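You operate a simulated robot arm through the tools that you are given. There is no shell and no other tool. Be economical: measure what you need, move in short steps, check, and stop when the job is done.

The job below is to be done with a simulated robot arm. You get a single attempt, and the scene is never put back.

## Task
Scrub the grey plate clean with soap and rack it.
Fine: soap the teal sponge at the dish, put it back afterwards; plate on the clean rack. What is to be rubbed or washed off counts as gone when no trace of it is left.

Only the result counts: the job must be done as asked and must still hold three seconds after the hand-in. Knocking over, shifting, dropping, spilling or breaking anything else fails it.

## Robot
A 7-joint arm with a fingered hand, fixed in place. Base frame: the origin is at the foot of the arm, x ahead of it, y to its left, z up; the work surface is at about z = 0.86. Lengths are in m, angles in degrees, forces in N, time in s.
Its first joint turns from -166.0 to 166.0 degrees. Payload 3.7 kg.
The tool frame sits at the grasp point between the pads (the TCP): z along the fingers, y along the line on which they close. The tips reach 0.025 m beyond it. The gripper opens to 0.088 m. The gripper's body begins 0.029 m behind the TCP. The gripper is a hand of 5 fingers: y runs from the thumb to the fingers, the wrist lies at [-0.013, -0.106, -0.174] in the tool frame, and closing takes about 1.5 s.
Orientation is that of the tool frame in the base frame, as [roll, pitch, yaw] about the fixed x, y, z axes, in that order (R = Rz(yaw) Ry(pitch) Rx(roll)). With the fingers straight down and the wrist toward the robot, the tool's x, y and z point along [0, 1, 0], [1, 0, 0] and [0, 0, -1] of the base frame.

## Interface
- The arm moves only by the tool jog_arm. Its argument "rows" is a list of rows, each a list of 6 numbers: the shift along the base's x, y, z in m, then the turn, a rotation vector about the base's x, y, z in degrees. In form: [[tx, ty, tz, ax, ay, az], ...]. A call has 1 to 20 rows; each row shifts and turns the commanded pose from where the row before left it. "fingers" is the gripper command, from -1 (fully open) to 1 (shut), values between in proportion, set as the call begins (left out, the last holds). Each row takes 0.2 s and may step no farther than 0.05 m and 8.6 degrees from the row before; otherwise, or with a gripper value out of range, the whole call is refused. A pose out of reach is approached as far as the arm can. The call stops where the force on the tool passes 40 N (or 10 N more than at its start, if that is more) or the arm is blocked; 0.2 s more then pass. The fingers move at their own pace (about 0.108 m/s each) and stop on an object; they squeeze with about 28 N. The grip force told is the motor's: it shows also when the fingers shut on nothing. Time passes only in rows, and 0.2 s behind the last, so rows that do not move let the fingers close. It gives the time, the measured TCP pose, the force on the tool (base axes), the opening and the grip force at its end, in the units of the frame above (readings bear some noise), with the torque about the TCP (base axes, N m) and any sound that the robot's microphone picked up, and new pictures: "views" is both (left out), scene, wrist or none.
- Cameras (640 x 400 px; columns grow to the right, rows downward): "scene" is fixed at [0.2201, 0.4992, 1.6383]; the picture's right is [-0.38, -0.92, 0.00], its down [-0.76, 0.32, -0.57] and it looks along [0.52, -0.22, -0.82] (base axes); focal length 312 px, centre (320, 200). "wrist" rides on the gripper at [0.059, -0.079, -0.105] in the tool frame; the picture's right is [-0.73, 0.32, -0.61], its down [-0.62, -0.68, 0.38] and it looks along [-0.29, 0.66, 0.70] (tool axes); focal length 234 px, centre (320, 200).
- curl_fingers(index, middle, ring, little, thumb_bend, thumb_turn): sets how far each is bent, from 0 (flat) to 1 (curled in); at 0.3 the hand is open as for a grip, at 0.7 the pads meet at the TCP. One left out holds its place. A second passes; each finger stops where it meets its share of the squeeze, and holds until it gets a number again. A gripper value or a shape takes the hand back. It gives what a move gives, with no picture; readings hold the bend of each and the force on index, middle, ring, little, thumb and palm. thumb_turn goes from beside the hand (0) to across from the fingers (1), as for a grip.
- hand_shape(shape): the hand has 5 fingers and takes this shape, open, in about a second: jaw (thumb against the fingers, like two jaws); tri (thumb and two fingers); tip (a fingertip pinch); poke (one finger out to press); point (the index stretched); flat (the hand flat); cup (the hand cupped); fist (a fist). The gripper value then closes the fingers along that shape, each until it touches; the sizes above hold for jaw. It gives what a move gives, with no picture.
- locate(camera, pixels): there is no depth. For up to 12 entries [column, row, z] of the newest picture of that camera ("zoom" is the newest enlarged one), the place [x, y] in the base frame at which the ray of that pixel passes the height z, good to about 0.002 m. It takes no simulated time.
- zoom(camera, box): a new picture of the part [left, top, right, bottom] of that camera's present view, enlarged. It takes no simulated time.
- job_done(): hands the job in; it is judged then, once.

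Go step by step. Measure first, check grasps and placings, and put right what went wrong. The budget is 80 turns and 200 pictures, counting those below and the enlarged ones. Unless the task says otherwise, let go and move clear before handing in, and close with one line.

The tools are called after "Request:" by a JSON object that holds its "method" and its "body". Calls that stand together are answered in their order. jog_arm: Moves the arm, as the interface text tells. Its arguments: {"type":"object","properties":{"rows":{"type":"array"},"fingers":{"type":"number"},"views":{"type":"string","enum":["both","scene","wrist","none"]}},"required":["rows"]} The other tools are called the same way: hand_shape (shape) gives the hand a shape; curl_fingers (index, middle, ring, little, thumb_bend, thumb_turn) moves the fingers one by one; locate (camera, pixels) gives the place at which the rays of pixels pass given heights; zoom (camera, box) takes an enlarged picture of a part of a camera's view; job_done () hands the job in.

At the start:

```text
time_s: 0.0
eef_pos: [0.5461, 0.0154, 1.1365]
tool_rot: [-180.0, 0.1, 89.8]
contact_force: [-0.2, -0.3, -0.4]
torque: [-0.04, -0.02, 0.01]
grip_width: 0.0877
grasp_force: 0.1
shape: jaw
bend: [0.3, 0.3, 0.3, 0.3, 0.3, 0.98]
finger forces: [0.1, 0.1, 0.0, 0.0, 0.1, 0.0]
```

scene: 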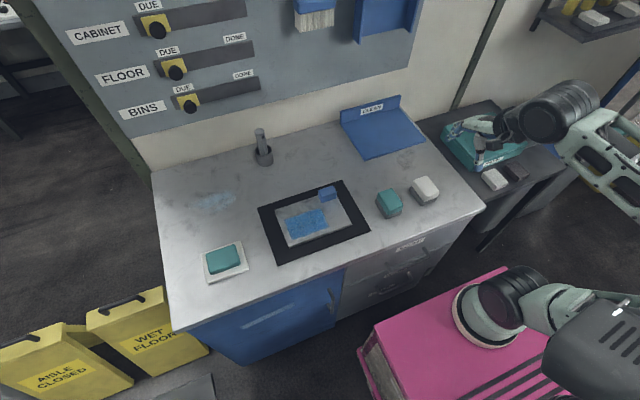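
wrist: 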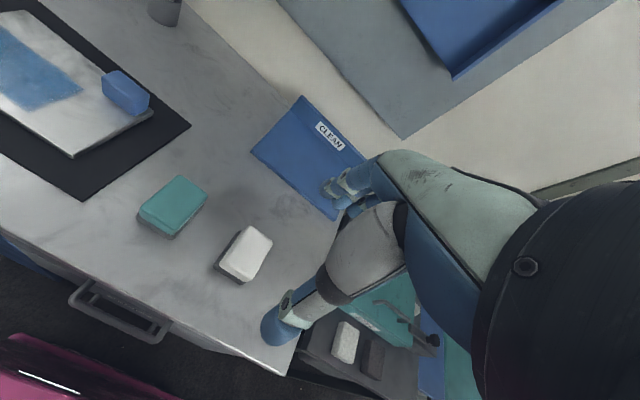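

The scene shows the grey plate on a black mat (~(310,220)), a teal block at (390,203), a white one at (425,190), a dish at (225,260) and the CLEAN rack at (382,130). I'll zoom in to identify and measure them.

Request:
{"method": "zoom", "body": {"camera": "scene", "box": [240, 160, 400, 260]}}

Request:
{"method": "zoom", "body": {"camera": "scene", "box": [160, 200, 320, 300]}}

Request:
{"method": "zoom", "body": {"camera": "scene", "box": [320, 80, 480, 180]}}

Request:
{"method": "locate", "body": {"camera": "scene", "pixels": [[259, 207, 0.86], [342, 181, 0.86], [370, 230, 0.86], [278, 264, 0.86], [377, 195, 0.89], [398, 188, 0.89], [403, 205, 0.89], [384, 212, 0.89], [203, 254, 0.87], [240, 243, 0.87], [249, 269, 0.87], [209, 283, 0.87]]}}

```text
4.00 times, centred on (320, 210) of scene
```

zoom: 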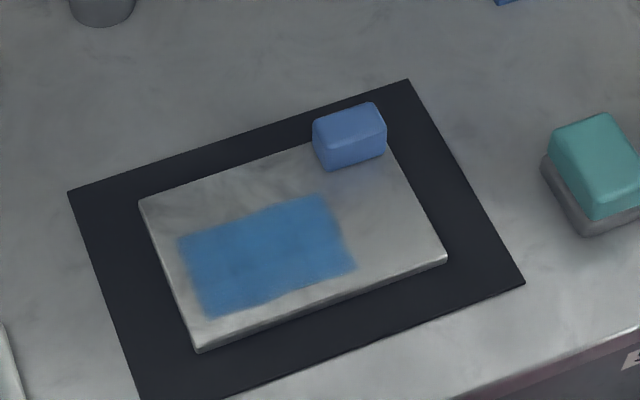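

```text
4.00 times, centred on (240, 250) of scene
```

zoom: 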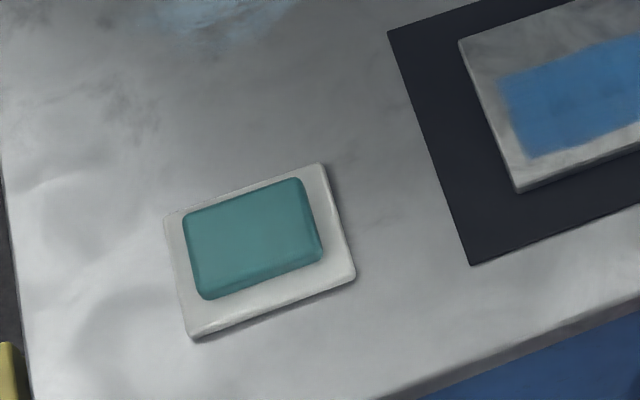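

```text
4.00 times, centred on (400, 130) of scene
```

zoom: 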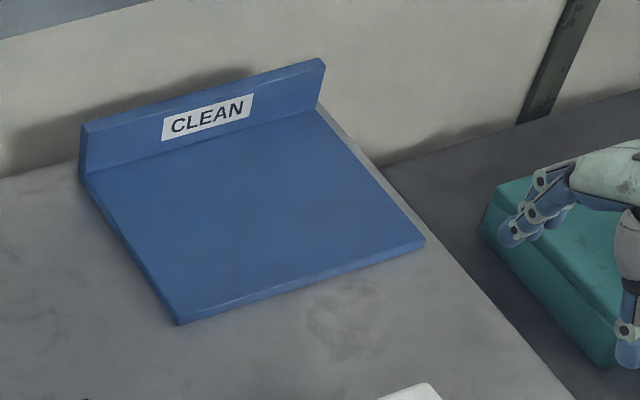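

```text
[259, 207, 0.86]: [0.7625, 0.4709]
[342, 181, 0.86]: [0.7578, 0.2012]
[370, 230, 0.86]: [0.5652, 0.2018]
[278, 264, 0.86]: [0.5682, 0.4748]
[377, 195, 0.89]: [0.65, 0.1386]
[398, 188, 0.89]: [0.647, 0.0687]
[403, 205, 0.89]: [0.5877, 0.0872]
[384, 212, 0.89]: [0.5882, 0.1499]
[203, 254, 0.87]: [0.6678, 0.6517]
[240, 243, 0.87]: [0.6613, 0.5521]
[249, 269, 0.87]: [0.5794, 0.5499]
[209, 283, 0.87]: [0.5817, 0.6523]
```

The plate carries a blue stain and a blue block at its back right corner; the teal sponge with grey underside sits at (390,203). I'll look closer at the sponge, the block and the rack.

Request:
{"method": "zoom", "body": {"camera": "scene", "box": [360, 165, 456, 225]}}

Request:
{"method": "zoom", "body": {"camera": "wrist", "box": [0, 0, 320, 200]}}

Request:
{"method": "locate", "body": {"camera": "scene", "pixels": [[274.5, 210, 0.88], [337, 196, 0.88], [351.5, 223, 0.88], [289, 246, 0.88], [319, 191, 0.91], [335, 186, 0.91], [336, 192, 0.91], [321, 197, 0.91], [364, 160, 0.87], [426, 140, 0.87], [401, 108, 0.87], [341, 124, 0.87]]}}

Request:
{"method": "locate", "body": {"camera": "scene", "pixels": [[284.5, 219, 0.88], [320, 209, 0.88], [329, 227, 0.88], [293, 239, 0.88], [206, 253, 0.89], [235, 244, 0.89], [240, 264, 0.89], [212, 274, 0.89], [321, 203, 0.88], [336, 199, 0.88], [216, 260, 0.89], [220, 260, 0.89]]}}

```text
6.67 times, centred on (408, 195) of scene
```

zoom: 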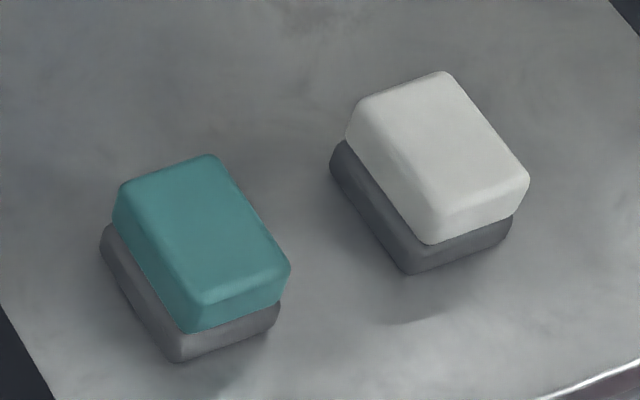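

```text
2.00 times, centred on (160, 100) of wrist
```

zoom: 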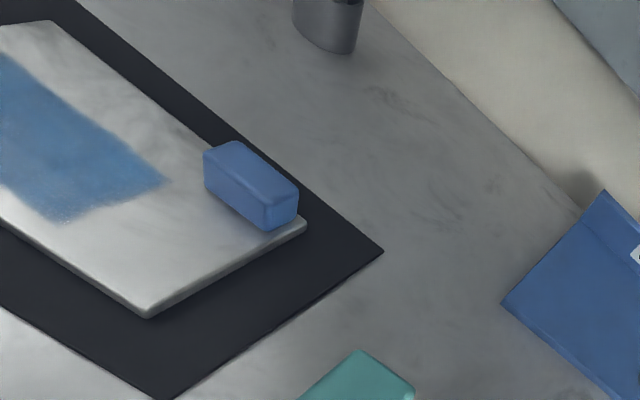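

```text
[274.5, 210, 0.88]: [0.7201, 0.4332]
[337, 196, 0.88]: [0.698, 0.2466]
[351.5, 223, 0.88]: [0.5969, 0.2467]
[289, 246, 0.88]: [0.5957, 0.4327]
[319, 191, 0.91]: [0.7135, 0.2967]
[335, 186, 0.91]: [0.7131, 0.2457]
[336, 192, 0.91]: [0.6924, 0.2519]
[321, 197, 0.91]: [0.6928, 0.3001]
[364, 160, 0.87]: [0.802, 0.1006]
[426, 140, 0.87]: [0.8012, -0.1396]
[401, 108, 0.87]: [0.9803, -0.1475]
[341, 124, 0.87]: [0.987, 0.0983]
```

```text
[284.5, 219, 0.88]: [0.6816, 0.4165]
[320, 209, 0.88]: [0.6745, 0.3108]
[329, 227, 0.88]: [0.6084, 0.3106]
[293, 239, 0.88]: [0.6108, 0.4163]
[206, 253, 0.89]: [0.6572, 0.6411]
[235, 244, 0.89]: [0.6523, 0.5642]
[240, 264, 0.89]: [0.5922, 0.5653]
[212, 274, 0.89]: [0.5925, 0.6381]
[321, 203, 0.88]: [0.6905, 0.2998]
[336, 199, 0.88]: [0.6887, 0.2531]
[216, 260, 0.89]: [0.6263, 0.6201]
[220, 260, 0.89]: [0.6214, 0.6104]
```

Plate spans x 0.596–0.720, y 0.247–0.433, stain x 0.61–0.68, y 0.31–0.416, and the handle block is about x 0.70, y 0.275. Now I measure the sponge's footprint and height.

Request:
{"method": "locate", "body": {"camera": "scene", "pixels": [[375.2, 201.5, 0.86], [387, 219.2, 0.86], [401.7, 214.5, 0.86], [378, 193.5, 0.9], [392.5, 188.3, 0.9], [403.5, 205, 0.9], [389.5, 211, 0.9], [378, 193.5, 0.92], [392.5, 188.3, 0.92], [403.5, 205, 0.92], [389.5, 211, 0.92], [388, 215, 0.88]]}}

Request:
{"method": "locate", "body": {"camera": "wrist", "pixels": [[178, 175, 0.9], [208, 186, 0.9], [173, 233, 0.9], [138, 211, 0.9], [178, 175, 0.92], [208, 186, 0.92], [173, 233, 0.92], [138, 211, 0.92]]}}

Request:
{"method": "zoom", "body": {"camera": "wrist", "box": [110, 150, 302, 270]}}

```text
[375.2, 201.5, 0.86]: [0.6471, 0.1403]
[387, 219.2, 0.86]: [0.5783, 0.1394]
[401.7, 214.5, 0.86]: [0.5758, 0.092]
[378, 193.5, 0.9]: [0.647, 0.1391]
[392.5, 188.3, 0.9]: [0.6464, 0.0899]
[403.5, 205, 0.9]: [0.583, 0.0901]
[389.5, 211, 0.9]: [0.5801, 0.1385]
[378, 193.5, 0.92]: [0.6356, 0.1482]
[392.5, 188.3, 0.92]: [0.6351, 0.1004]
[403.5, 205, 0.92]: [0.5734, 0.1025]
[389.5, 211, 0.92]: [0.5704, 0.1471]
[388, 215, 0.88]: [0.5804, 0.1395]
```

```text
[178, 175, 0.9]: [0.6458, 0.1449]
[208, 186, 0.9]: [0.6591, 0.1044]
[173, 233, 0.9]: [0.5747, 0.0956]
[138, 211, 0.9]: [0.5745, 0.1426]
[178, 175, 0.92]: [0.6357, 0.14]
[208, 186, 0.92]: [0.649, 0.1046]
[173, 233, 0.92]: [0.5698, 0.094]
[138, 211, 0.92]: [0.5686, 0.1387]
```

```text
3.33 times, centred on (206, 210) of wrist
```

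zoom: 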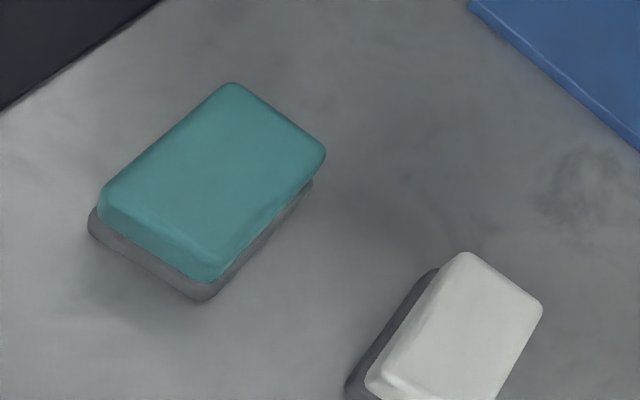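

The sponge is centred near (0.612, 0.115), about 0.067 × 0.05 with its top at z≈0.90, and the hand closes along x. I'll move above it.

Request:
{"method": "jog_arm", "body": {"rows": [[0.033, 0.05, 0, 0, 0, 0], [0.033, 0.05, 0, 0, 0, 0], [0, 0, -0.05, 0, 0, 0], [0, 0, -0.05, 0, 0, 0], [0, 0, -0.05, 0, 0, 0], [0, 0, -0.03, 0, 0, 0], [0, 0, 0, 0, 0, 0]], "fingers": -1}}

```text
refused: row 1 steps farther than a row can; nothing moved
```

Request:
{"method": "jog_arm", "body": {"rows": [[0.022, 0.033, 0, 0, 0, 0], [0.022, 0.033, 0, 0, 0, 0], [0.022, 0.034, 0, 0, 0, 0], [0, 0, -0.05, 0, 0, 0], [0, 0, -0.05, 0, 0, 0], [0, 0, -0.05, 0, 0, 0], [0, 0, -0.03, 0, 0, 0], [0, 0, 0, 0, 0, 0]], "fingers": -1}}

```text
time_s: 1.8
eef_pos: [0.6154, 0.1133, 0.9566]
tool_rot: [-180.0, 0.1, 90.0]
contact_force: [-0.6, -1.0, 0.1]
torque: [0.02, 0.01, 0.02]
grip_width: 0.0876
grasp_force: 0.1
shape: jaw
bend: [0.3, 0.3, 0.3, 0.3, 0.3, 0.98]
finger forces: [0.0, 0.0, 0.0, 0.0, 0.1, 0.0]
```

scene: 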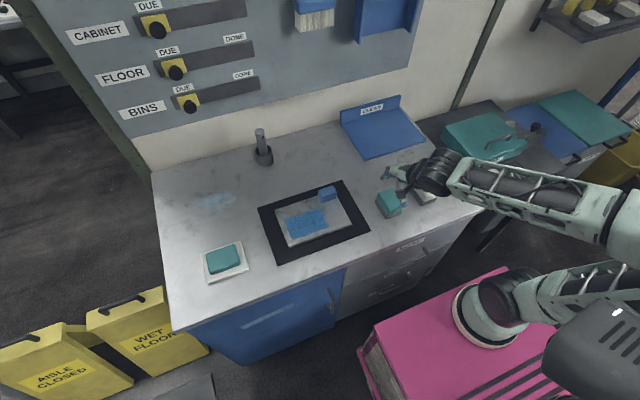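
wrist: 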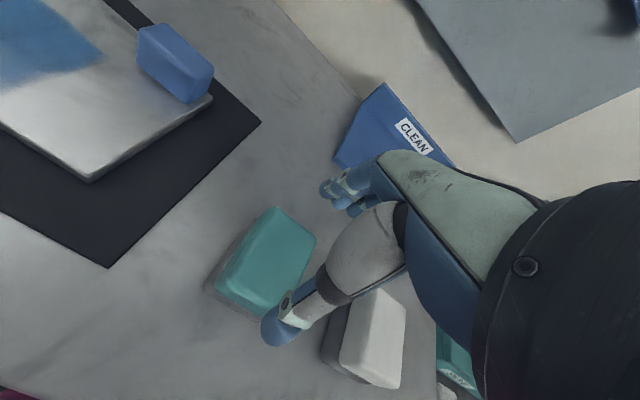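

The hand is above the sponge, which appears at (268,255) in the wrist view; I'll check its position with locate before descending.

Request:
{"method": "locate", "body": {"camera": "wrist", "pixels": [[272, 208, 0.9], [316, 238, 0.9], [262, 316, 0.9], [214, 283, 0.9], [364, 290, 0.9], [405, 300, 0.9], [390, 388, 0.9], [340, 365, 0.9], [207, 288, 0.86], [252, 318, 0.86]]}}

Request:
{"method": "zoom", "body": {"camera": "wrist", "box": [180, 150, 436, 310]}}

Request:
{"method": "zoom", "body": {"camera": "scene", "box": [360, 140, 456, 220]}}

```text
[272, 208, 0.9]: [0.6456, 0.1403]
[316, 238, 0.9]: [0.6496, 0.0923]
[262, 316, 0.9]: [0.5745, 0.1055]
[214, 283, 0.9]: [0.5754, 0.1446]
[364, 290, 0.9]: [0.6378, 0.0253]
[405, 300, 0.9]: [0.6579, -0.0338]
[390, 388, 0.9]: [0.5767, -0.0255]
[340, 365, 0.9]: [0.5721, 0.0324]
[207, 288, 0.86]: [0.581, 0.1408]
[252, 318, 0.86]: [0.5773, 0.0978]
```

```text
2.50 times, centred on (308, 230) of wrist
```

zoom: 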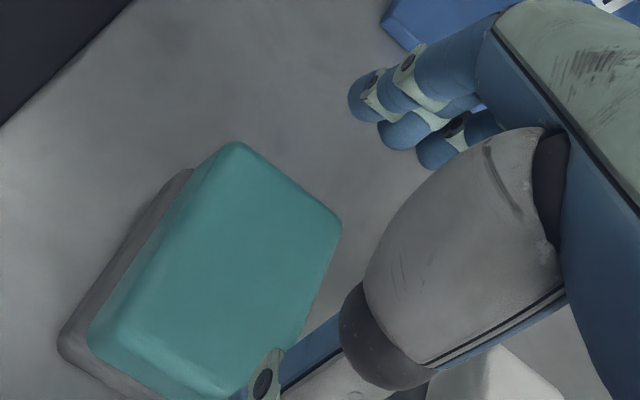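

```text
5.00 times, centred on (408, 180) of scene
```

zoom: 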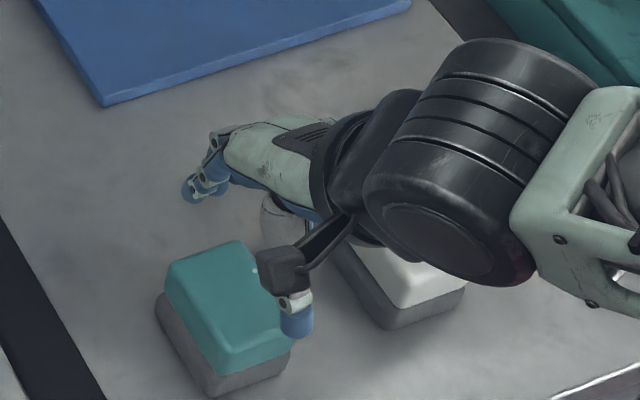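

The sponge centre is about (0.613, 0.116), matching the TCP within 2 mm. I'll descend to z≈0.893 while watching the force.

Request:
{"method": "jog_arm", "body": {"rows": [[-0.002, 0.002, -0.02, 0, 0, 0], [0, 0, -0.02, 0, 0, 0], [0, 0, -0.015, 0, 0, 0], [0, 0, -0.009, 0, 0, 0], [0, 0, 0, 0, 0, 0]]}}

```text
time_s: 3.0
eef_pos: [0.6113, 0.1168, 0.8943]
tool_rot: [179.8, 0.0, 90.0]
contact_force: [0.0, 0.9, 28.3]
torque: [0.11, -0.01, -0.02]
grip_width: 0.088
grasp_force: 0.0
shape: jaw
bend: [0.27, 0.3, 0.3, 0.3, 0.28, 0.97]
finger forces: [11.6, 0.1, 0.0, 0.1, 9.9, 0.1]
```

scene: 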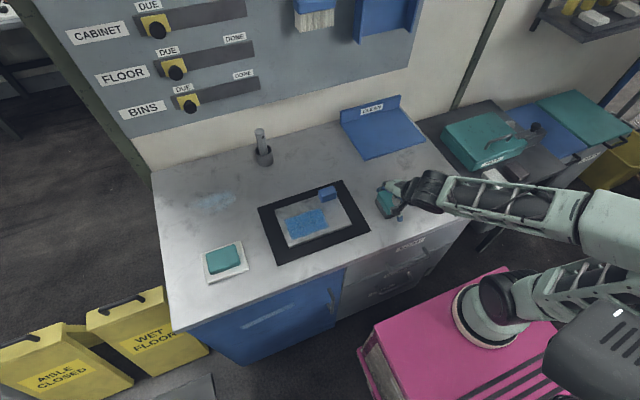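
wrist: 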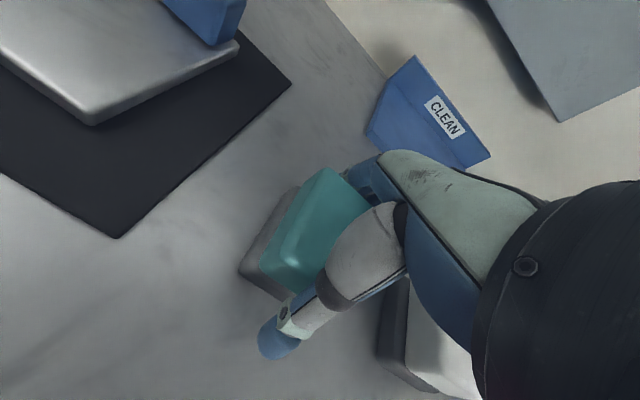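

The force rose to 28 N, on the index and thumb. I'll zoom in to see what they touch.

Request:
{"method": "zoom", "body": {"camera": "wrist", "box": [220, 140, 412, 380]}}

Request:
{"method": "zoom", "body": {"camera": "scene", "box": [360, 160, 456, 230]}}

```text
1.67 times, centred on (316, 260) of wrist
```

zoom: 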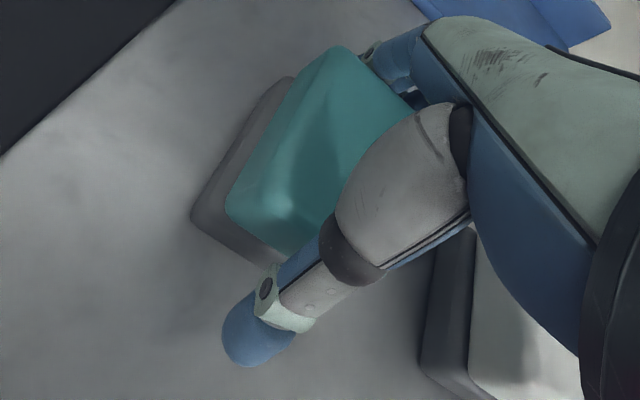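

```text
5.71 times, centred on (408, 195) of scene
```

zoom: 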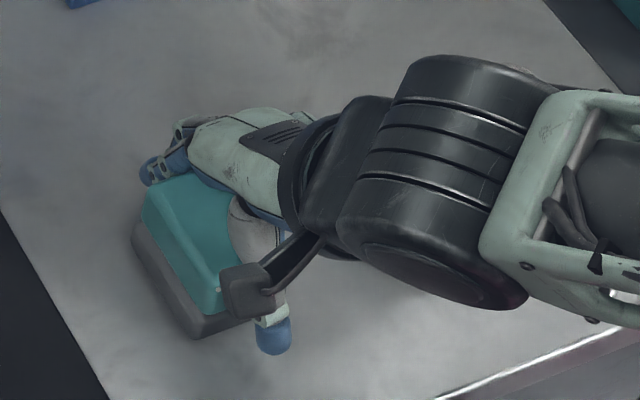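

Both open fingertips seem to reach the table, as they're longer when open. I'll raise 12 mm so they stay clear of what lies below during scrubbing, then close.

Request:
{"method": "jog_arm", "body": {"rows": [[0, 0, 0.012, 0, 0, 0], [0, 0, 0, 0, 0, 0]], "views": "none"}}

Request:
{"method": "jog_arm", "body": {"rows": [[0, 0, 0, 0, 0, 0], [0, 0, 0, 0, 0, 0], [0, 0, 0, 0, 0, 0], [0, 0, 0, 0, 0, 0], [0, 0, 0, 0, 0, 0], [0, 0, 0, 0, 0, 0]], "fingers": 1}}

Request:
{"method": "zoom", "body": {"camera": "wrist", "box": [220, 140, 412, 380]}}

```text
time_s: 3.6
eef_pos: [0.6112, 0.1158, 0.9049]
tool_rot: [-179.9, 0.0, 90.0]
contact_force: [0.1, 0.0, -0.9]
torque: [0.02, 0.01, 0.04]
grip_width: 0.0881
grasp_force: 0.0
shape: jaw
bend: [0.27, 0.3, 0.3, 0.3, 0.27, 0.97]
finger forces: [5.2, 0.1, 0.1, 0.0, 5.4, 0.1]
```

```text
time_s: 5.0
eef_pos: [0.6109, 0.1158, 0.904]
tool_rot: [180.0, 0.0, 89.9]
contact_force: [0.1, 0.3, 0.1]
torque: [-0.02, 0.01, -0.01]
grip_width: 0.0642
grasp_force: 28.0
shape: jaw
bend: [0.27, 0.37, 0.33, 0.42, 0.53, 0.98]
finger forces: [22.7, 11.9, 3.0, 0.0, 38.9, 0.0]
```

scene: 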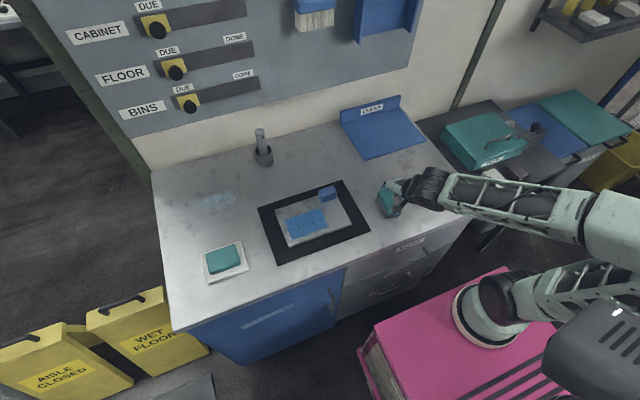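
wrist: 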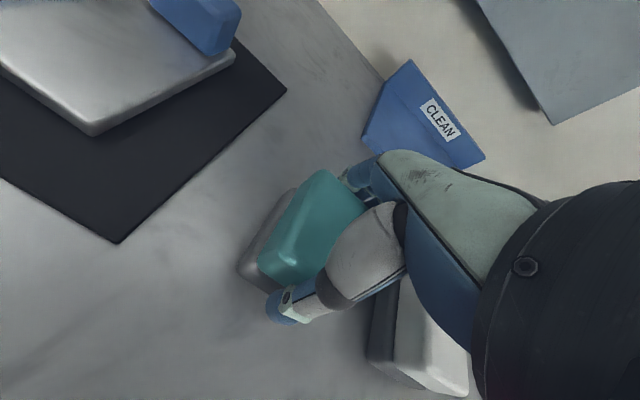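

```text
1.67 times, centred on (316, 260) of wrist
```

zoom: 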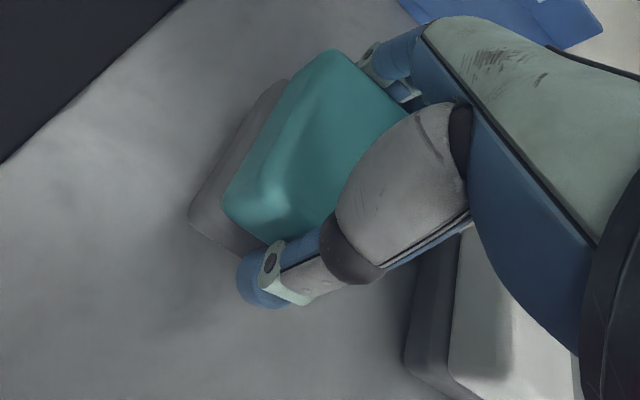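

The grip reads 28 N at a 0.064 opening, with index, middle and thumb loaded on the sponge. I'll lift 5 cm and check it.

Request:
{"method": "jog_arm", "body": {"rows": [[0, 0, 0.01, 0, 0, 0], [0, 0, 0.02, 0, 0, 0], [0, 0, 0.03, 0, 0, 0], [0, 0, 0.03, 0, 0, 0], [0, 0, 0, 0, 0, 0]]}}

Request:
{"method": "zoom", "body": {"camera": "scene", "box": [360, 140, 456, 220]}}

Request:
{"method": "zoom", "body": {"camera": "wrist", "box": [200, 150, 440, 380]}}

```text
time_s: 6.2
eef_pos: [0.6101, 0.118, 0.9941]
tool_rot: [-180.0, 0.1, 89.8]
contact_force: [0.1, 0.6, -2.3]
torque: [0.0, 0.0, -0.03]
grip_width: 0.0643
grasp_force: 27.6
shape: jaw
bend: [0.27, 0.37, 0.33, 0.42, 0.53, 0.98]
finger forces: [22.6, 11.8, 3.1, 0.0, 38.3, 0.0]
```

scene: 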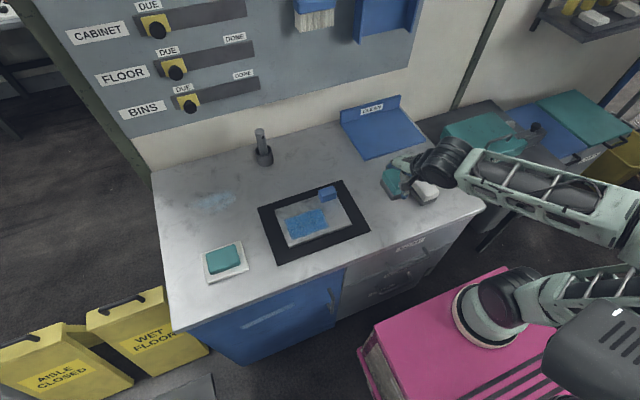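
wrist: 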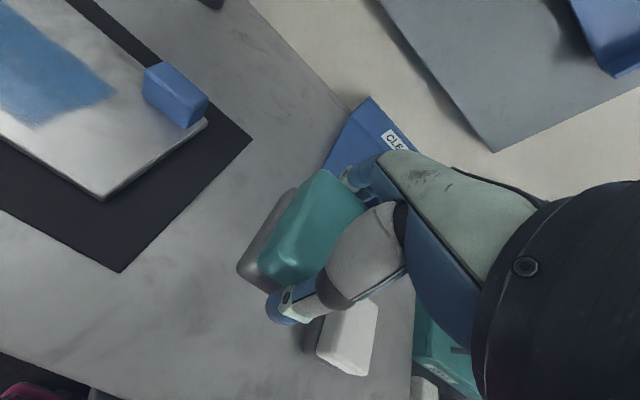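

```text
5.00 times, centred on (408, 180) of scene
```

zoom: 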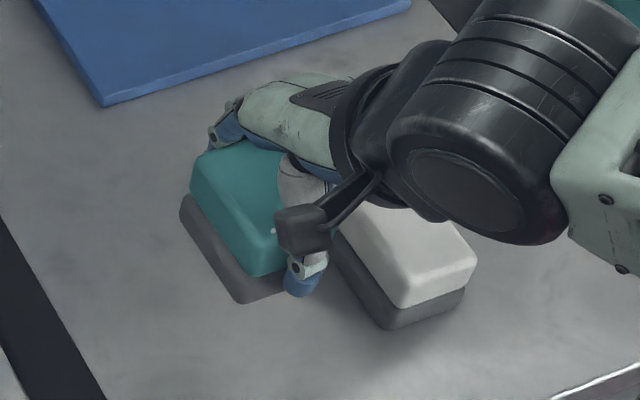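

```text
1.74 times, centred on (320, 265) of wrist
```

zoom: 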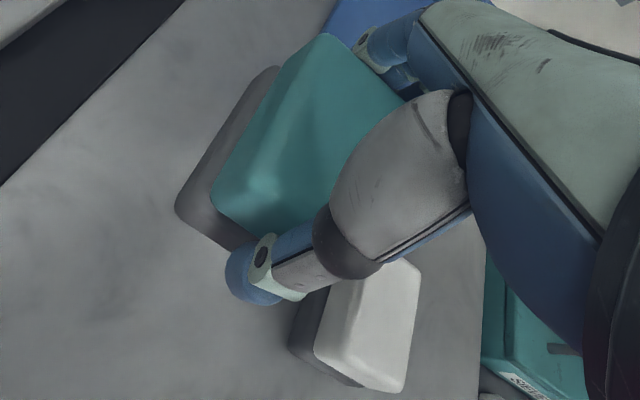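

The whole sponge lifted level, its bottom 0.044 m below the TCP. I'll carry it over to the soap at (0.622, 0.602) and hover there.

Request:
{"method": "jog_arm", "body": {"rows": [[0.001, 0.044, 0, 0, 0, 0], [0.001, 0.044, 0, 0, 0, 0], [0.001, 0.044, 0, 0, 0, 0], [0.001, 0.044, 0, 0, 0, 0], [0.001, 0.044, 0, 0, 0, 0], [0.001, 0.044, 0, 0, 0, 0], [0.001, 0.044, 0, 0, 0, 0], [0.001, 0.044, 0, 0, 0, 0], [0.001, 0.044, 0, 0, 0, 0], [0.001, 0.044, 0, 0, 0, 0], [0, 0.044, 0, 0, 0, 0], [0, 0, -0.035, 0, 0, 0], [0, 0, 0, 0, 0, 0]]}}

Request:
{"method": "zoom", "body": {"camera": "scene", "box": [160, 190, 288, 300]}}

```text
time_s: 9.0
eef_pos: [0.6206, 0.6005, 0.9592]
tool_rot: [180.0, 0.0, 90.0]
contact_force: [0.3, -0.6, -0.2]
torque: [0.01, 0.01, 0.0]
grip_width: 0.0643
grasp_force: 28.4
shape: jaw
bend: [0.27, 0.37, 0.34, 0.42, 0.53, 0.98]
finger forces: [21.3, 11.7, 3.1, 0.1, 36.3, 0.0]
```

scene: 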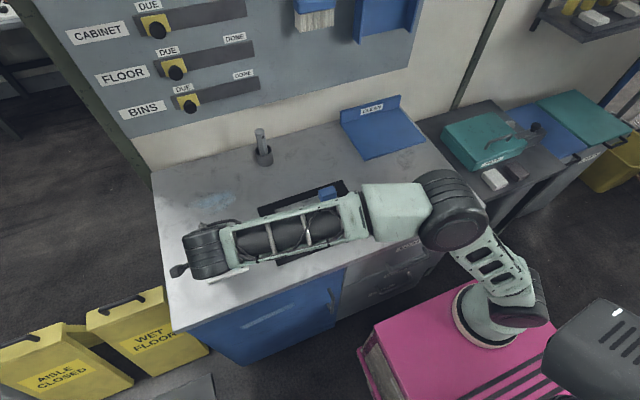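
wrist: 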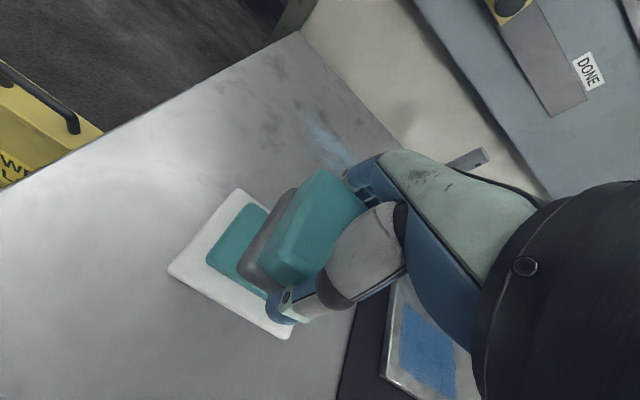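

```text
3.64 times, centred on (224, 245) of scene
```

zoom: 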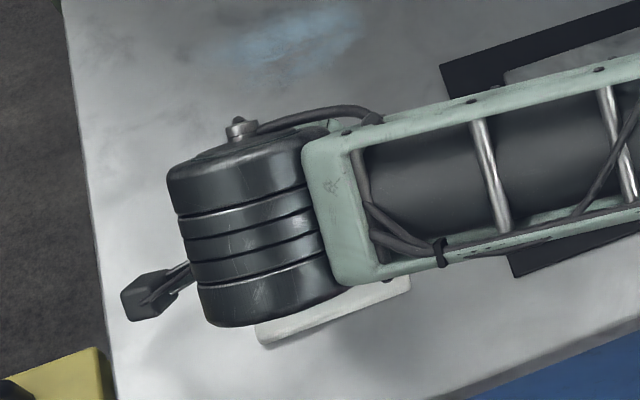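

The sponge hovers over the dish. I'll check the dish and soap positions, then lower in small steps watching for contact.

Request:
{"method": "locate", "body": {"camera": "wrist", "pixels": [[240, 189, 0.87], [168, 270, 0.87], [287, 338, 0.87], [256, 205, 0.89], [207, 257, 0.89], [262, 298, 0.89]]}}

Request:
{"method": "jog_arm", "body": {"rows": [[0.001, 0.001, -0.01, 0, 0, 0], [0, 0, -0.005, 0, 0, 0], [0, 0, 0, 0, 0, 0]], "views": "wrist"}}

```text
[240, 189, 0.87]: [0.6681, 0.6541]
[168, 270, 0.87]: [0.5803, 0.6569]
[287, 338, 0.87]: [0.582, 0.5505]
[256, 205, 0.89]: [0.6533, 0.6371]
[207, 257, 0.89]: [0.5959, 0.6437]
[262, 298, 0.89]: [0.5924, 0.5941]
```

```text
time_s: 9.8
eef_pos: [0.6225, 0.6004, 0.9463]
tool_rot: [-179.9, 0.0, 90.0]
contact_force: [-0.5, -0.2, 0.0]
torque: [0.0, 0.03, 0.03]
grip_width: 0.0643
grasp_force: 28.2
shape: jaw
bend: [0.27, 0.37, 0.34, 0.42, 0.53, 0.98]
finger forces: [21.2, 11.7, 3.1, 0.0, 36.3, 0.0]
```

wrist: 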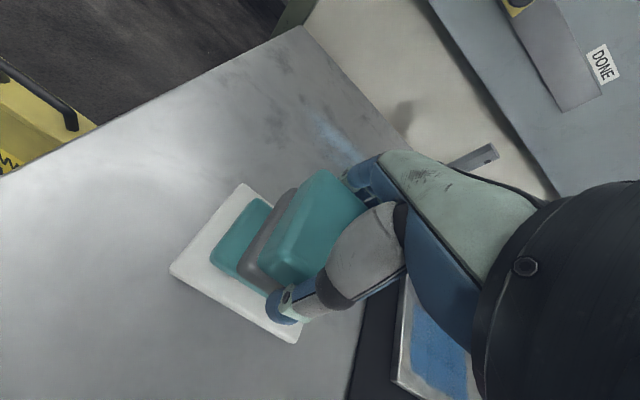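

No contact yet at z 0.946. I'll keep lowering in small steps until I feel contact.

Request:
{"method": "jog_arm", "body": {"rows": [[0, 0, -0.004, 0, 0, 0], [0, 0, -0.004, 0, 0, 0], [0, 0, 0, 0, 0, 0]], "views": "none"}}

Request:
{"method": "jog_arm", "body": {"rows": [[0, 0, -0.003, 0, 0, 0], [0, 0, 0, 0, 0, 0]], "views": "none"}}

Request:
{"method": "jog_arm", "body": {"rows": [[0, 0, -0.002, 0, 0, 0], [0, 0, 0, 0, 0, 0]], "views": "wrist"}}

```text
time_s: 10.6
eef_pos: [0.6232, 0.6019, 0.9365]
tool_rot: [-180.0, 0.0, 89.9]
contact_force: [-0.1, -0.6, -0.6]
torque: [0.02, 0.01, -0.01]
grip_width: 0.064
grasp_force: 27.9
shape: jaw
bend: [0.27, 0.37, 0.34, 0.42, 0.53, 0.98]
finger forces: [21.2, 11.8, 3.0, 0.0, 36.3, 0.0]
```

```text
time_s: 11.2
eef_pos: [0.6208, 0.601, 0.9342]
tool_rot: [180.0, 0.0, 90.0]
contact_force: [-0.3, 0.0, -0.5]
torque: [0.0, 0.0, 0.03]
grip_width: 0.0644
grasp_force: 28.0
shape: jaw
bend: [0.27, 0.37, 0.34, 0.42, 0.53, 0.98]
finger forces: [21.2, 11.7, 3.1, 0.0, 36.4, 0.1]
```

```text
time_s: 11.8
eef_pos: [0.6217, 0.5997, 0.9316]
tool_rot: [180.0, 0.0, 89.9]
contact_force: [-0.4, -0.3, -0.3]
torque: [-0.01, 0.02, 0.0]
grip_width: 0.0643
grasp_force: 28.2
shape: jaw
bend: [0.27, 0.37, 0.34, 0.42, 0.53, 0.98]
finger forces: [21.1, 11.7, 3.1, 0.1, 36.3, 0.1]
```

wrist: 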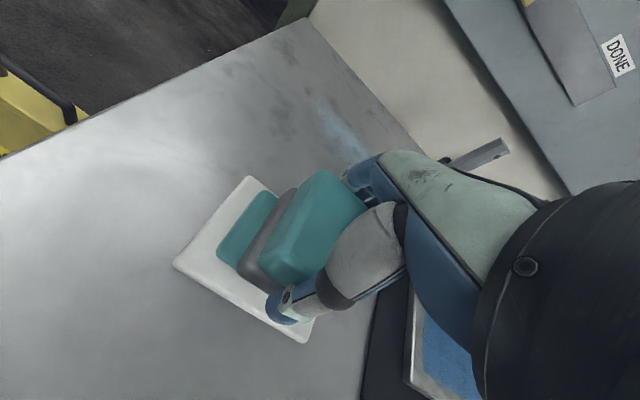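

Still no contact at z 0.932, so I'll continue in 2–3 mm steps.

Request:
{"method": "jog_arm", "body": {"rows": [[0, 0, -0.003, 0, 0, 0], [0, 0, 0, 0, 0, 0]], "views": "none"}}

Request:
{"method": "jog_arm", "body": {"rows": [[0, 0, -0.002, 0, 0, 0], [0, 0, 0, 0, 0, 0]], "views": "none"}}

Request:
{"method": "jog_arm", "body": {"rows": [[0, 0, -0.002, 0, 0, 0], [0, 0, 0, 0, 0, 0]], "views": "wrist"}}

```text
time_s: 12.4
eef_pos: [0.6216, 0.6006, 0.9306]
tool_rot: [179.9, -0.2, 90.0]
contact_force: [-0.4, 0.3, 12.7]
torque: [-0.09, -0.43, -0.02]
grip_width: 0.064
grasp_force: 27.8
shape: jaw
bend: [0.27, 0.37, 0.33, 0.42, 0.53, 0.98]
finger forces: [22.7, 12.4, 4.3, 0.0, 38.3, 0.1]
```

```text
time_s: 13.0
eef_pos: [0.6214, 0.5998, 0.9295]
tool_rot: [179.9, -0.2, 90.0]
contact_force: [-3.2, 0.4, 26.1]
torque: [-0.06, -0.84, 0.05]
grip_width: 0.0636
grasp_force: 27.5
shape: jaw
bend: [0.27, 0.37, 0.33, 0.42, 0.54, 0.98]
finger forces: [22.9, 12.8, 4.2, 0.0, 39.9, 0.0]
```

```text
time_s: 13.7
eef_pos: [0.6217, 0.6014, 0.9312]
tool_rot: [179.6, -0.4, 90.0]
contact_force: [-3.4, -2.9, 12.8]
torque: [-0.1, -0.37, -0.05]
grip_width: 0.0629
grasp_force: 27.8
shape: jaw
bend: [0.27, 0.37, 0.33, 0.42, 0.54, 0.98]
finger forces: [20.3, 12.2, 4.2, 0.0, 38.5, 0.1]
stopped in row 2: the force on the tool passed its limit at 41 N (the readings are from after the stop); the commanded pose is now the measured one
```

wrist: 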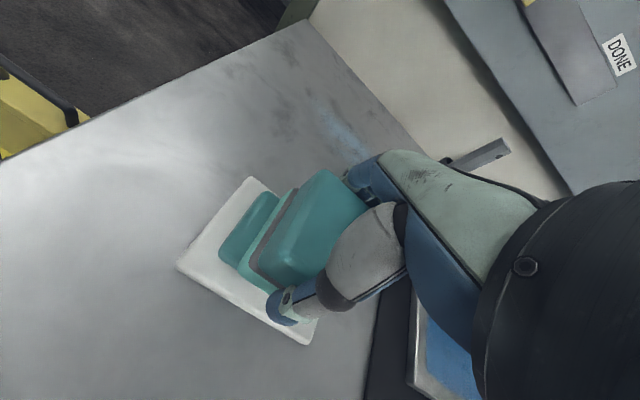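

Contact came at z≈0.931 and I pressed on the soap. I'll lift a bit and look at the sponge's underside.

Request:
{"method": "zoom", "body": {"camera": "wrist", "box": [170, 150, 410, 350]}}

Request:
{"method": "jog_arm", "body": {"rows": [[0, 0, 0.01, 0, 0, 0], [0, 0, 0.03, 0, 0, 0], [0, 0, 0.03, 0, 0, 0], [0, 0, 0, 0, 0, 0]]}}

Request:
{"method": "zoom", "body": {"camera": "wrist", "box": [170, 150, 410, 350]}}

```text
2.00 times, centred on (290, 250) of wrist
```

zoom: 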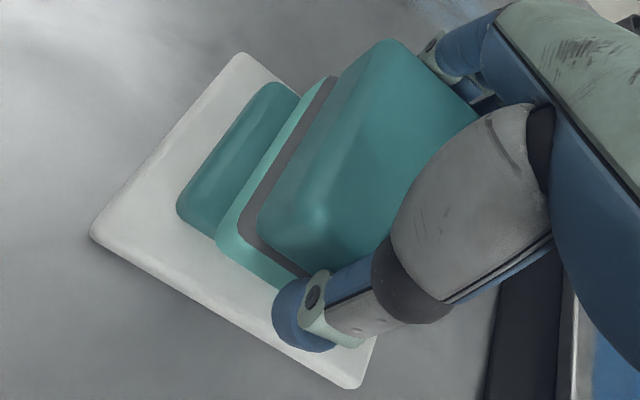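

```text
time_s: 14.7
eef_pos: [0.6221, 0.6014, 0.9987]
tool_rot: [179.9, -0.2, 90.0]
contact_force: [-0.3, -0.7, -0.3]
torque: [0.06, -0.02, 0.02]
grip_width: 0.0629
grasp_force: 28.0
shape: jaw
bend: [0.27, 0.37, 0.33, 0.42, 0.54, 0.98]
finger forces: [19.9, 11.9, 3.6, 0.0, 35.1, 0.0]
```

scene: 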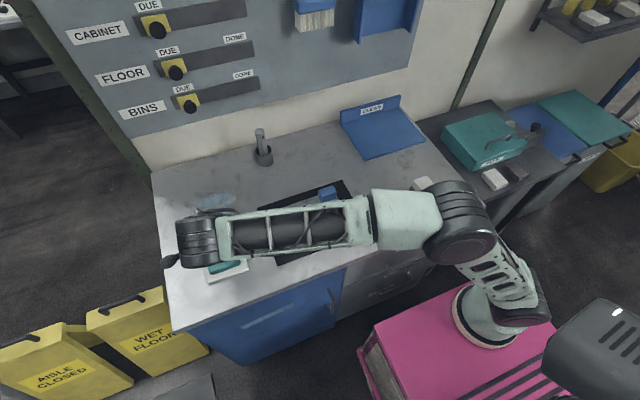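
wrist: 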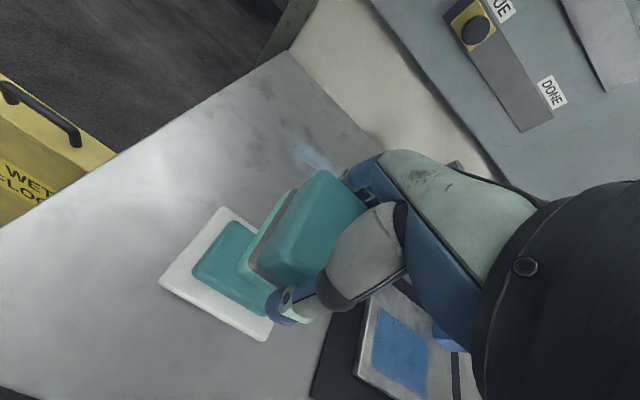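

```text
2.00 times, centred on (290, 250) of wrist
```

zoom: 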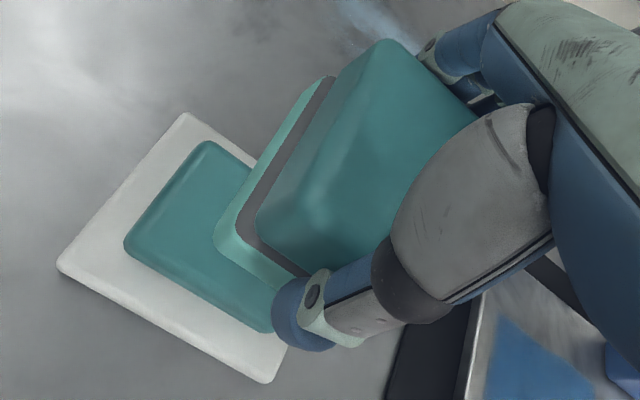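

A light soap layer now shows on the sponge's underside, so it's soaped, and the dish looks in place. Next I'll move it over the stain.

Request:
{"method": "jog_arm", "body": {"rows": [[0.005, -0.043, 0, 0, 0, 0], [0.005, -0.043, 0, 0, 0, 0], [0.004, -0.043, 0, 0, 0, 0], [0.004, -0.043, 0, 0, 0, 0], [0.004, -0.044, 0, 0, 0, 0], [0, 0, -0.04, 0, 0, 0], [0, 0, -0.02, 0, 0, 0], [0, 0, 0, 0, 0, 0]]}}

Request:
{"method": "zoom", "body": {"camera": "wrist", "box": [170, 150, 410, 350]}}

```text
time_s: 16.5
eef_pos: [0.6453, 0.3858, 0.9373]
tool_rot: [179.9, -0.2, 90.1]
contact_force: [-0.4, 0.0, -0.3]
torque: [0.03, -0.03, 0.01]
grip_width: 0.0629
grasp_force: 27.7
shape: jaw
bend: [0.27, 0.37, 0.33, 0.42, 0.54, 0.98]
finger forces: [19.4, 11.7, 3.5, 0.1, 34.4, 0.0]
```

scene: 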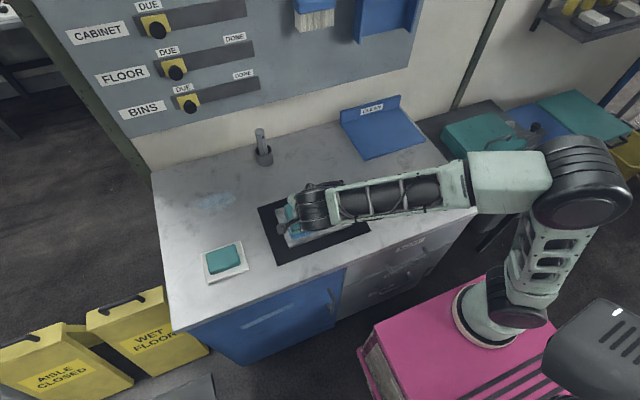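
wrist: 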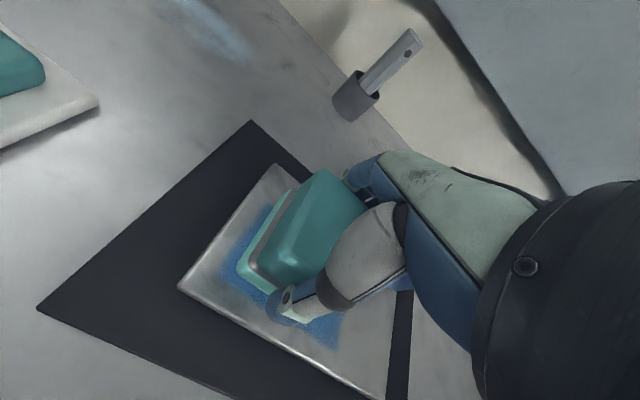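

```text
2.00 times, centred on (290, 250) of wrist
```

zoom: 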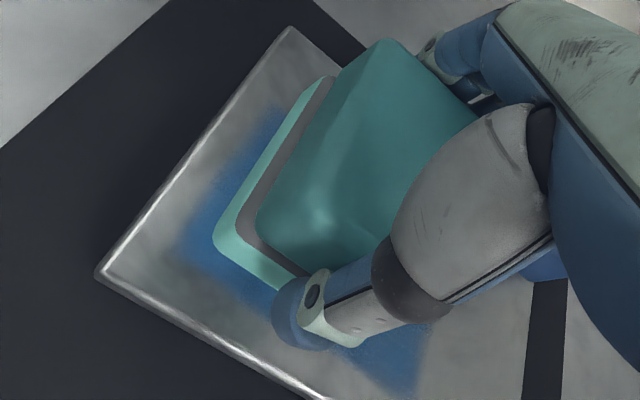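

The sponge is right over the stain. I'll lower in small steps to light contact.

Request:
{"method": "jog_arm", "body": {"rows": [[0, 0, -0.005, 0, 0, 0], [0, 0, -0.004, 0, 0, 0], [0, 0, 0, 0, 0, 0]], "views": "none"}}

Request:
{"method": "jog_arm", "body": {"rows": [[0, 0, -0.003, 0, 0, 0], [0, 0, 0, 0, 0, 0]], "views": "none"}}

Request:
{"method": "jog_arm", "body": {"rows": [[0, 0, -0.002, 0, 0, 0], [0, 0, 0, 0, 0, 0]], "views": "none"}}

```text
time_s: 17.3
eef_pos: [0.6465, 0.386, 0.9288]
tool_rot: [180.0, -0.2, 90.0]
contact_force: [0.4, 0.7, -0.2]
torque: [-0.02, 0.02, 0.02]
grip_width: 0.0629
grasp_force: 28.3
shape: jaw
bend: [0.27, 0.37, 0.33, 0.42, 0.54, 0.98]
finger forces: [19.3, 11.6, 3.6, 0.0, 34.3, 0.0]
```

```text
time_s: 17.9
eef_pos: [0.646, 0.3854, 0.9246]
tool_rot: [179.9, -0.2, 90.0]
contact_force: [0.0, -0.8, -0.5]
torque: [-0.03, 0.0, 0.01]
grip_width: 0.0628
grasp_force: 28.0
shape: jaw
bend: [0.27, 0.37, 0.33, 0.42, 0.54, 0.98]
finger forces: [19.2, 11.6, 3.4, 0.1, 34.4, 0.1]
```

```text
time_s: 18.5
eef_pos: [0.645, 0.3851, 0.9237]
tool_rot: [179.9, -0.3, 90.0]
contact_force: [-1.0, 0.1, -1.1]
torque: [0.01, 0.01, 0.01]
grip_width: 0.0632
grasp_force: 28.1
shape: jaw
bend: [0.27, 0.37, 0.33, 0.42, 0.54, 0.98]
finger forces: [19.3, 11.7, 3.6, 0.0, 34.4, 0.0]
```

Request:
{"method": "jog_arm", "body": {"rows": [[0, 0, -0.002, 0, 0, 0], [0, 0, 0, 0, 0, 0]], "views": "none"}}

Request:
{"method": "jog_arm", "body": {"rows": [[0, 0, -0.0015, 0, 0, 0], [0, 0, 0, 0, 0, 0]], "views": "none"}}

Request:
{"method": "jog_arm", "body": {"rows": [[0, 0, -0.0015, 0, 0, 0], [0, 0, 0, 0, 0, 0]], "views": "none"}}

```text
time_s: 19.1
eef_pos: [0.6458, 0.3857, 0.9207]
tool_rot: [179.9, -0.2, 90.0]
contact_force: [-0.2, 0.0, -1.4]
torque: [-0.01, -0.04, 0.01]
grip_width: 0.0628
grasp_force: 28.0
shape: jaw
bend: [0.27, 0.37, 0.33, 0.42, 0.54, 0.98]
finger forces: [19.3, 11.6, 3.4, 0.0, 34.3, 0.1]
```

```text
time_s: 19.7
eef_pos: [0.6445, 0.3865, 0.9198]
tool_rot: [180.0, -0.2, 90.1]
contact_force: [-0.3, 0.5, -0.5]
torque: [-0.03, 0.0, -0.02]
grip_width: 0.0631
grasp_force: 27.9
shape: jaw
bend: [0.27, 0.37, 0.33, 0.42, 0.54, 0.98]
finger forces: [19.3, 11.6, 3.5, 0.1, 34.3, 0.1]
```

```text
time_s: 20.3
eef_pos: [0.6431, 0.3866, 0.9183]
tool_rot: [179.9, -0.2, 90.0]
contact_force: [-0.8, -0.5, -0.5]
torque: [0.01, -0.02, 0.0]
grip_width: 0.063
grasp_force: 27.6
shape: jaw
bend: [0.27, 0.37, 0.33, 0.42, 0.54, 0.98]
finger forces: [19.3, 11.7, 3.5, 0.0, 34.3, 0.1]
```

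Still free at z 0.918. I'll keep going in 1.5 mm steps.

Request:
{"method": "jog_arm", "body": {"rows": [[0, 0, -0.0015, 0, 0, 0], [0, 0, 0, 0, 0, 0]], "views": "none"}}

Request:
{"method": "jog_arm", "body": {"rows": [[0, 0, -0.0015, 0, 0, 0], [0, 0, 0, 0, 0, 0]], "views": "none"}}

Request:
{"method": "jog_arm", "body": {"rows": [[0, 0, -0.001, 0, 0, 0], [0, 0, 0, 0, 0, 0]], "views": "wrist"}}

```text
time_s: 20.9
eef_pos: [0.6436, 0.3853, 0.9163]
tool_rot: [180.0, -0.2, 90.1]
contact_force: [-0.1, 0.2, 0.2]
torque: [0.03, -0.02, 0.02]
grip_width: 0.063
grasp_force: 27.9
shape: jaw
bend: [0.27, 0.37, 0.33, 0.42, 0.54, 0.98]
finger forces: [19.3, 11.7, 3.6, 0.1, 34.3, 0.1]
```

```text
time_s: 21.5
eef_pos: [0.6438, 0.386, 0.9148]
tool_rot: [179.8, -0.2, 90.0]
contact_force: [-0.1, 0.1, 2.0]
torque: [-0.1, -0.12, 0.01]
grip_width: 0.063
grasp_force: 28.3
shape: jaw
bend: [0.27, 0.37, 0.33, 0.42, 0.54, 0.98]
finger forces: [19.4, 11.8, 4.1, 0.0, 34.7, 0.1]
```

```text
time_s: 22.1
eef_pos: [0.6427, 0.3858, 0.9137]
tool_rot: [179.9, -0.3, 90.0]
contact_force: [-2.4, -2.1, 11.6]
torque: [-0.09, -0.34, -0.05]
grip_width: 0.0631
grasp_force: 28.0
shape: jaw
bend: [0.27, 0.37, 0.33, 0.42, 0.55, 0.98]
finger forces: [20.0, 11.7, 4.7, 0.0, 36.6, 0.0]
```

wrist: 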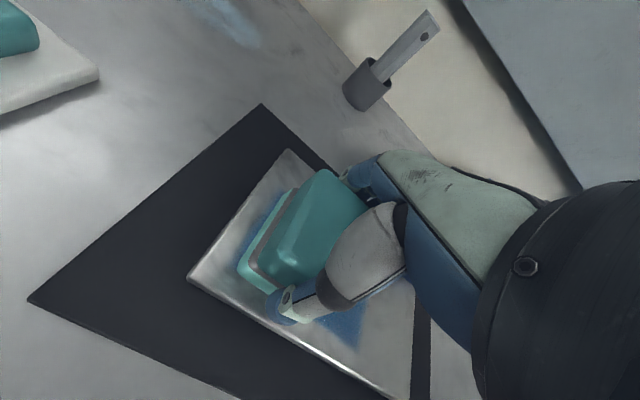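

Contact at 11.6 N. I'll begin scrubbing with gentle strokes in y.

Request:
{"method": "jog_arm", "body": {"rows": [[0, 0.01, 0, 0, 0, 0], [0, 0.01, 0, 0, 0, 0], [0, -0.015, 0, 0, 0, 0], [0, -0.015, 0, 0, 0, 0], [0, -0.015, 0, 0, 0, 0], [0, -0.015, 0, 0, 0, 0], [0, -0.015, 0, 0, 0, 0], [0, 0, 0, 0, 0, 0]]}}

```text
time_s: 23.9
eef_pos: [0.6437, 0.3297, 0.9149]
tool_rot: [179.9, -0.1, 90.0]
contact_force: [0.4, 1.5, 2.4]
torque: [0.0, -0.12, 0.1]
grip_width: 0.0631
grasp_force: 28.0
shape: jaw
bend: [0.27, 0.37, 0.33, 0.42, 0.55, 0.98]
finger forces: [20.6, 11.9, 3.7, 0.1, 34.8, 0.0]
```

scene: 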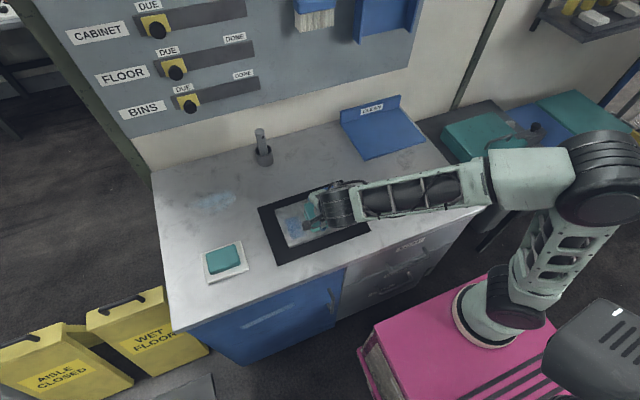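
wrist: 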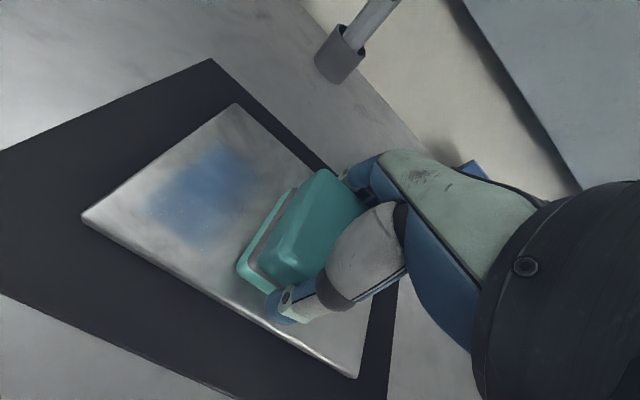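

The stain is fading and the plate hasn't moved. I'll keep scrubbing with slightly more pressure and an x offset.

Request:
{"method": "jog_arm", "body": {"rows": [[0.006, 0, -0.0008, 0, 0, 0], [0, 0.015, 0, 0, 0, 0], [0, 0.015, 0, 0, 0, 0], [0, 0.015, 0, 0, 0, 0], [0, 0.015, 0, 0, 0, 0], [0, 0.015, 0, 0, 0, 0], [0, 0.005, 0, 0, 0, 0], [-0.012, 0, 0, 0, 0, 0], [0, -0.015, 0, 0, 0, 0], [0, -0.015, 0, 0, 0, 0], [0, -0.015, 0, 0, 0, 0], [0, -0.015, 0, 0, 0, 0], [0, -0.015, 0, 0, 0, 0], [0, -0.005, 0, 0, 0, 0], [0, 0, 0, 0, 0, 0]], "views": "wrist"}}

```text
time_s: 27.1
eef_pos: [0.637, 0.3312, 0.9147]
tool_rot: [179.8, -0.2, 90.0]
contact_force: [0.6, 5.2, 6.6]
torque: [0.04, -0.31, 0.22]
grip_width: 0.0631
grasp_force: 28.1
shape: jaw
bend: [0.27, 0.37, 0.33, 0.42, 0.55, 0.98]
finger forces: [21.2, 13.0, 3.9, 0.1, 35.9, 0.1]
```

wrist: 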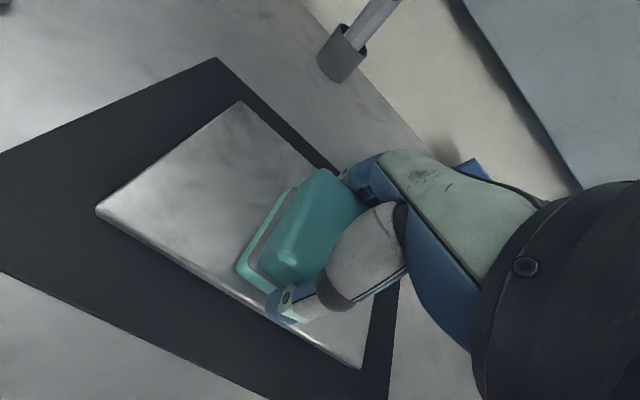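

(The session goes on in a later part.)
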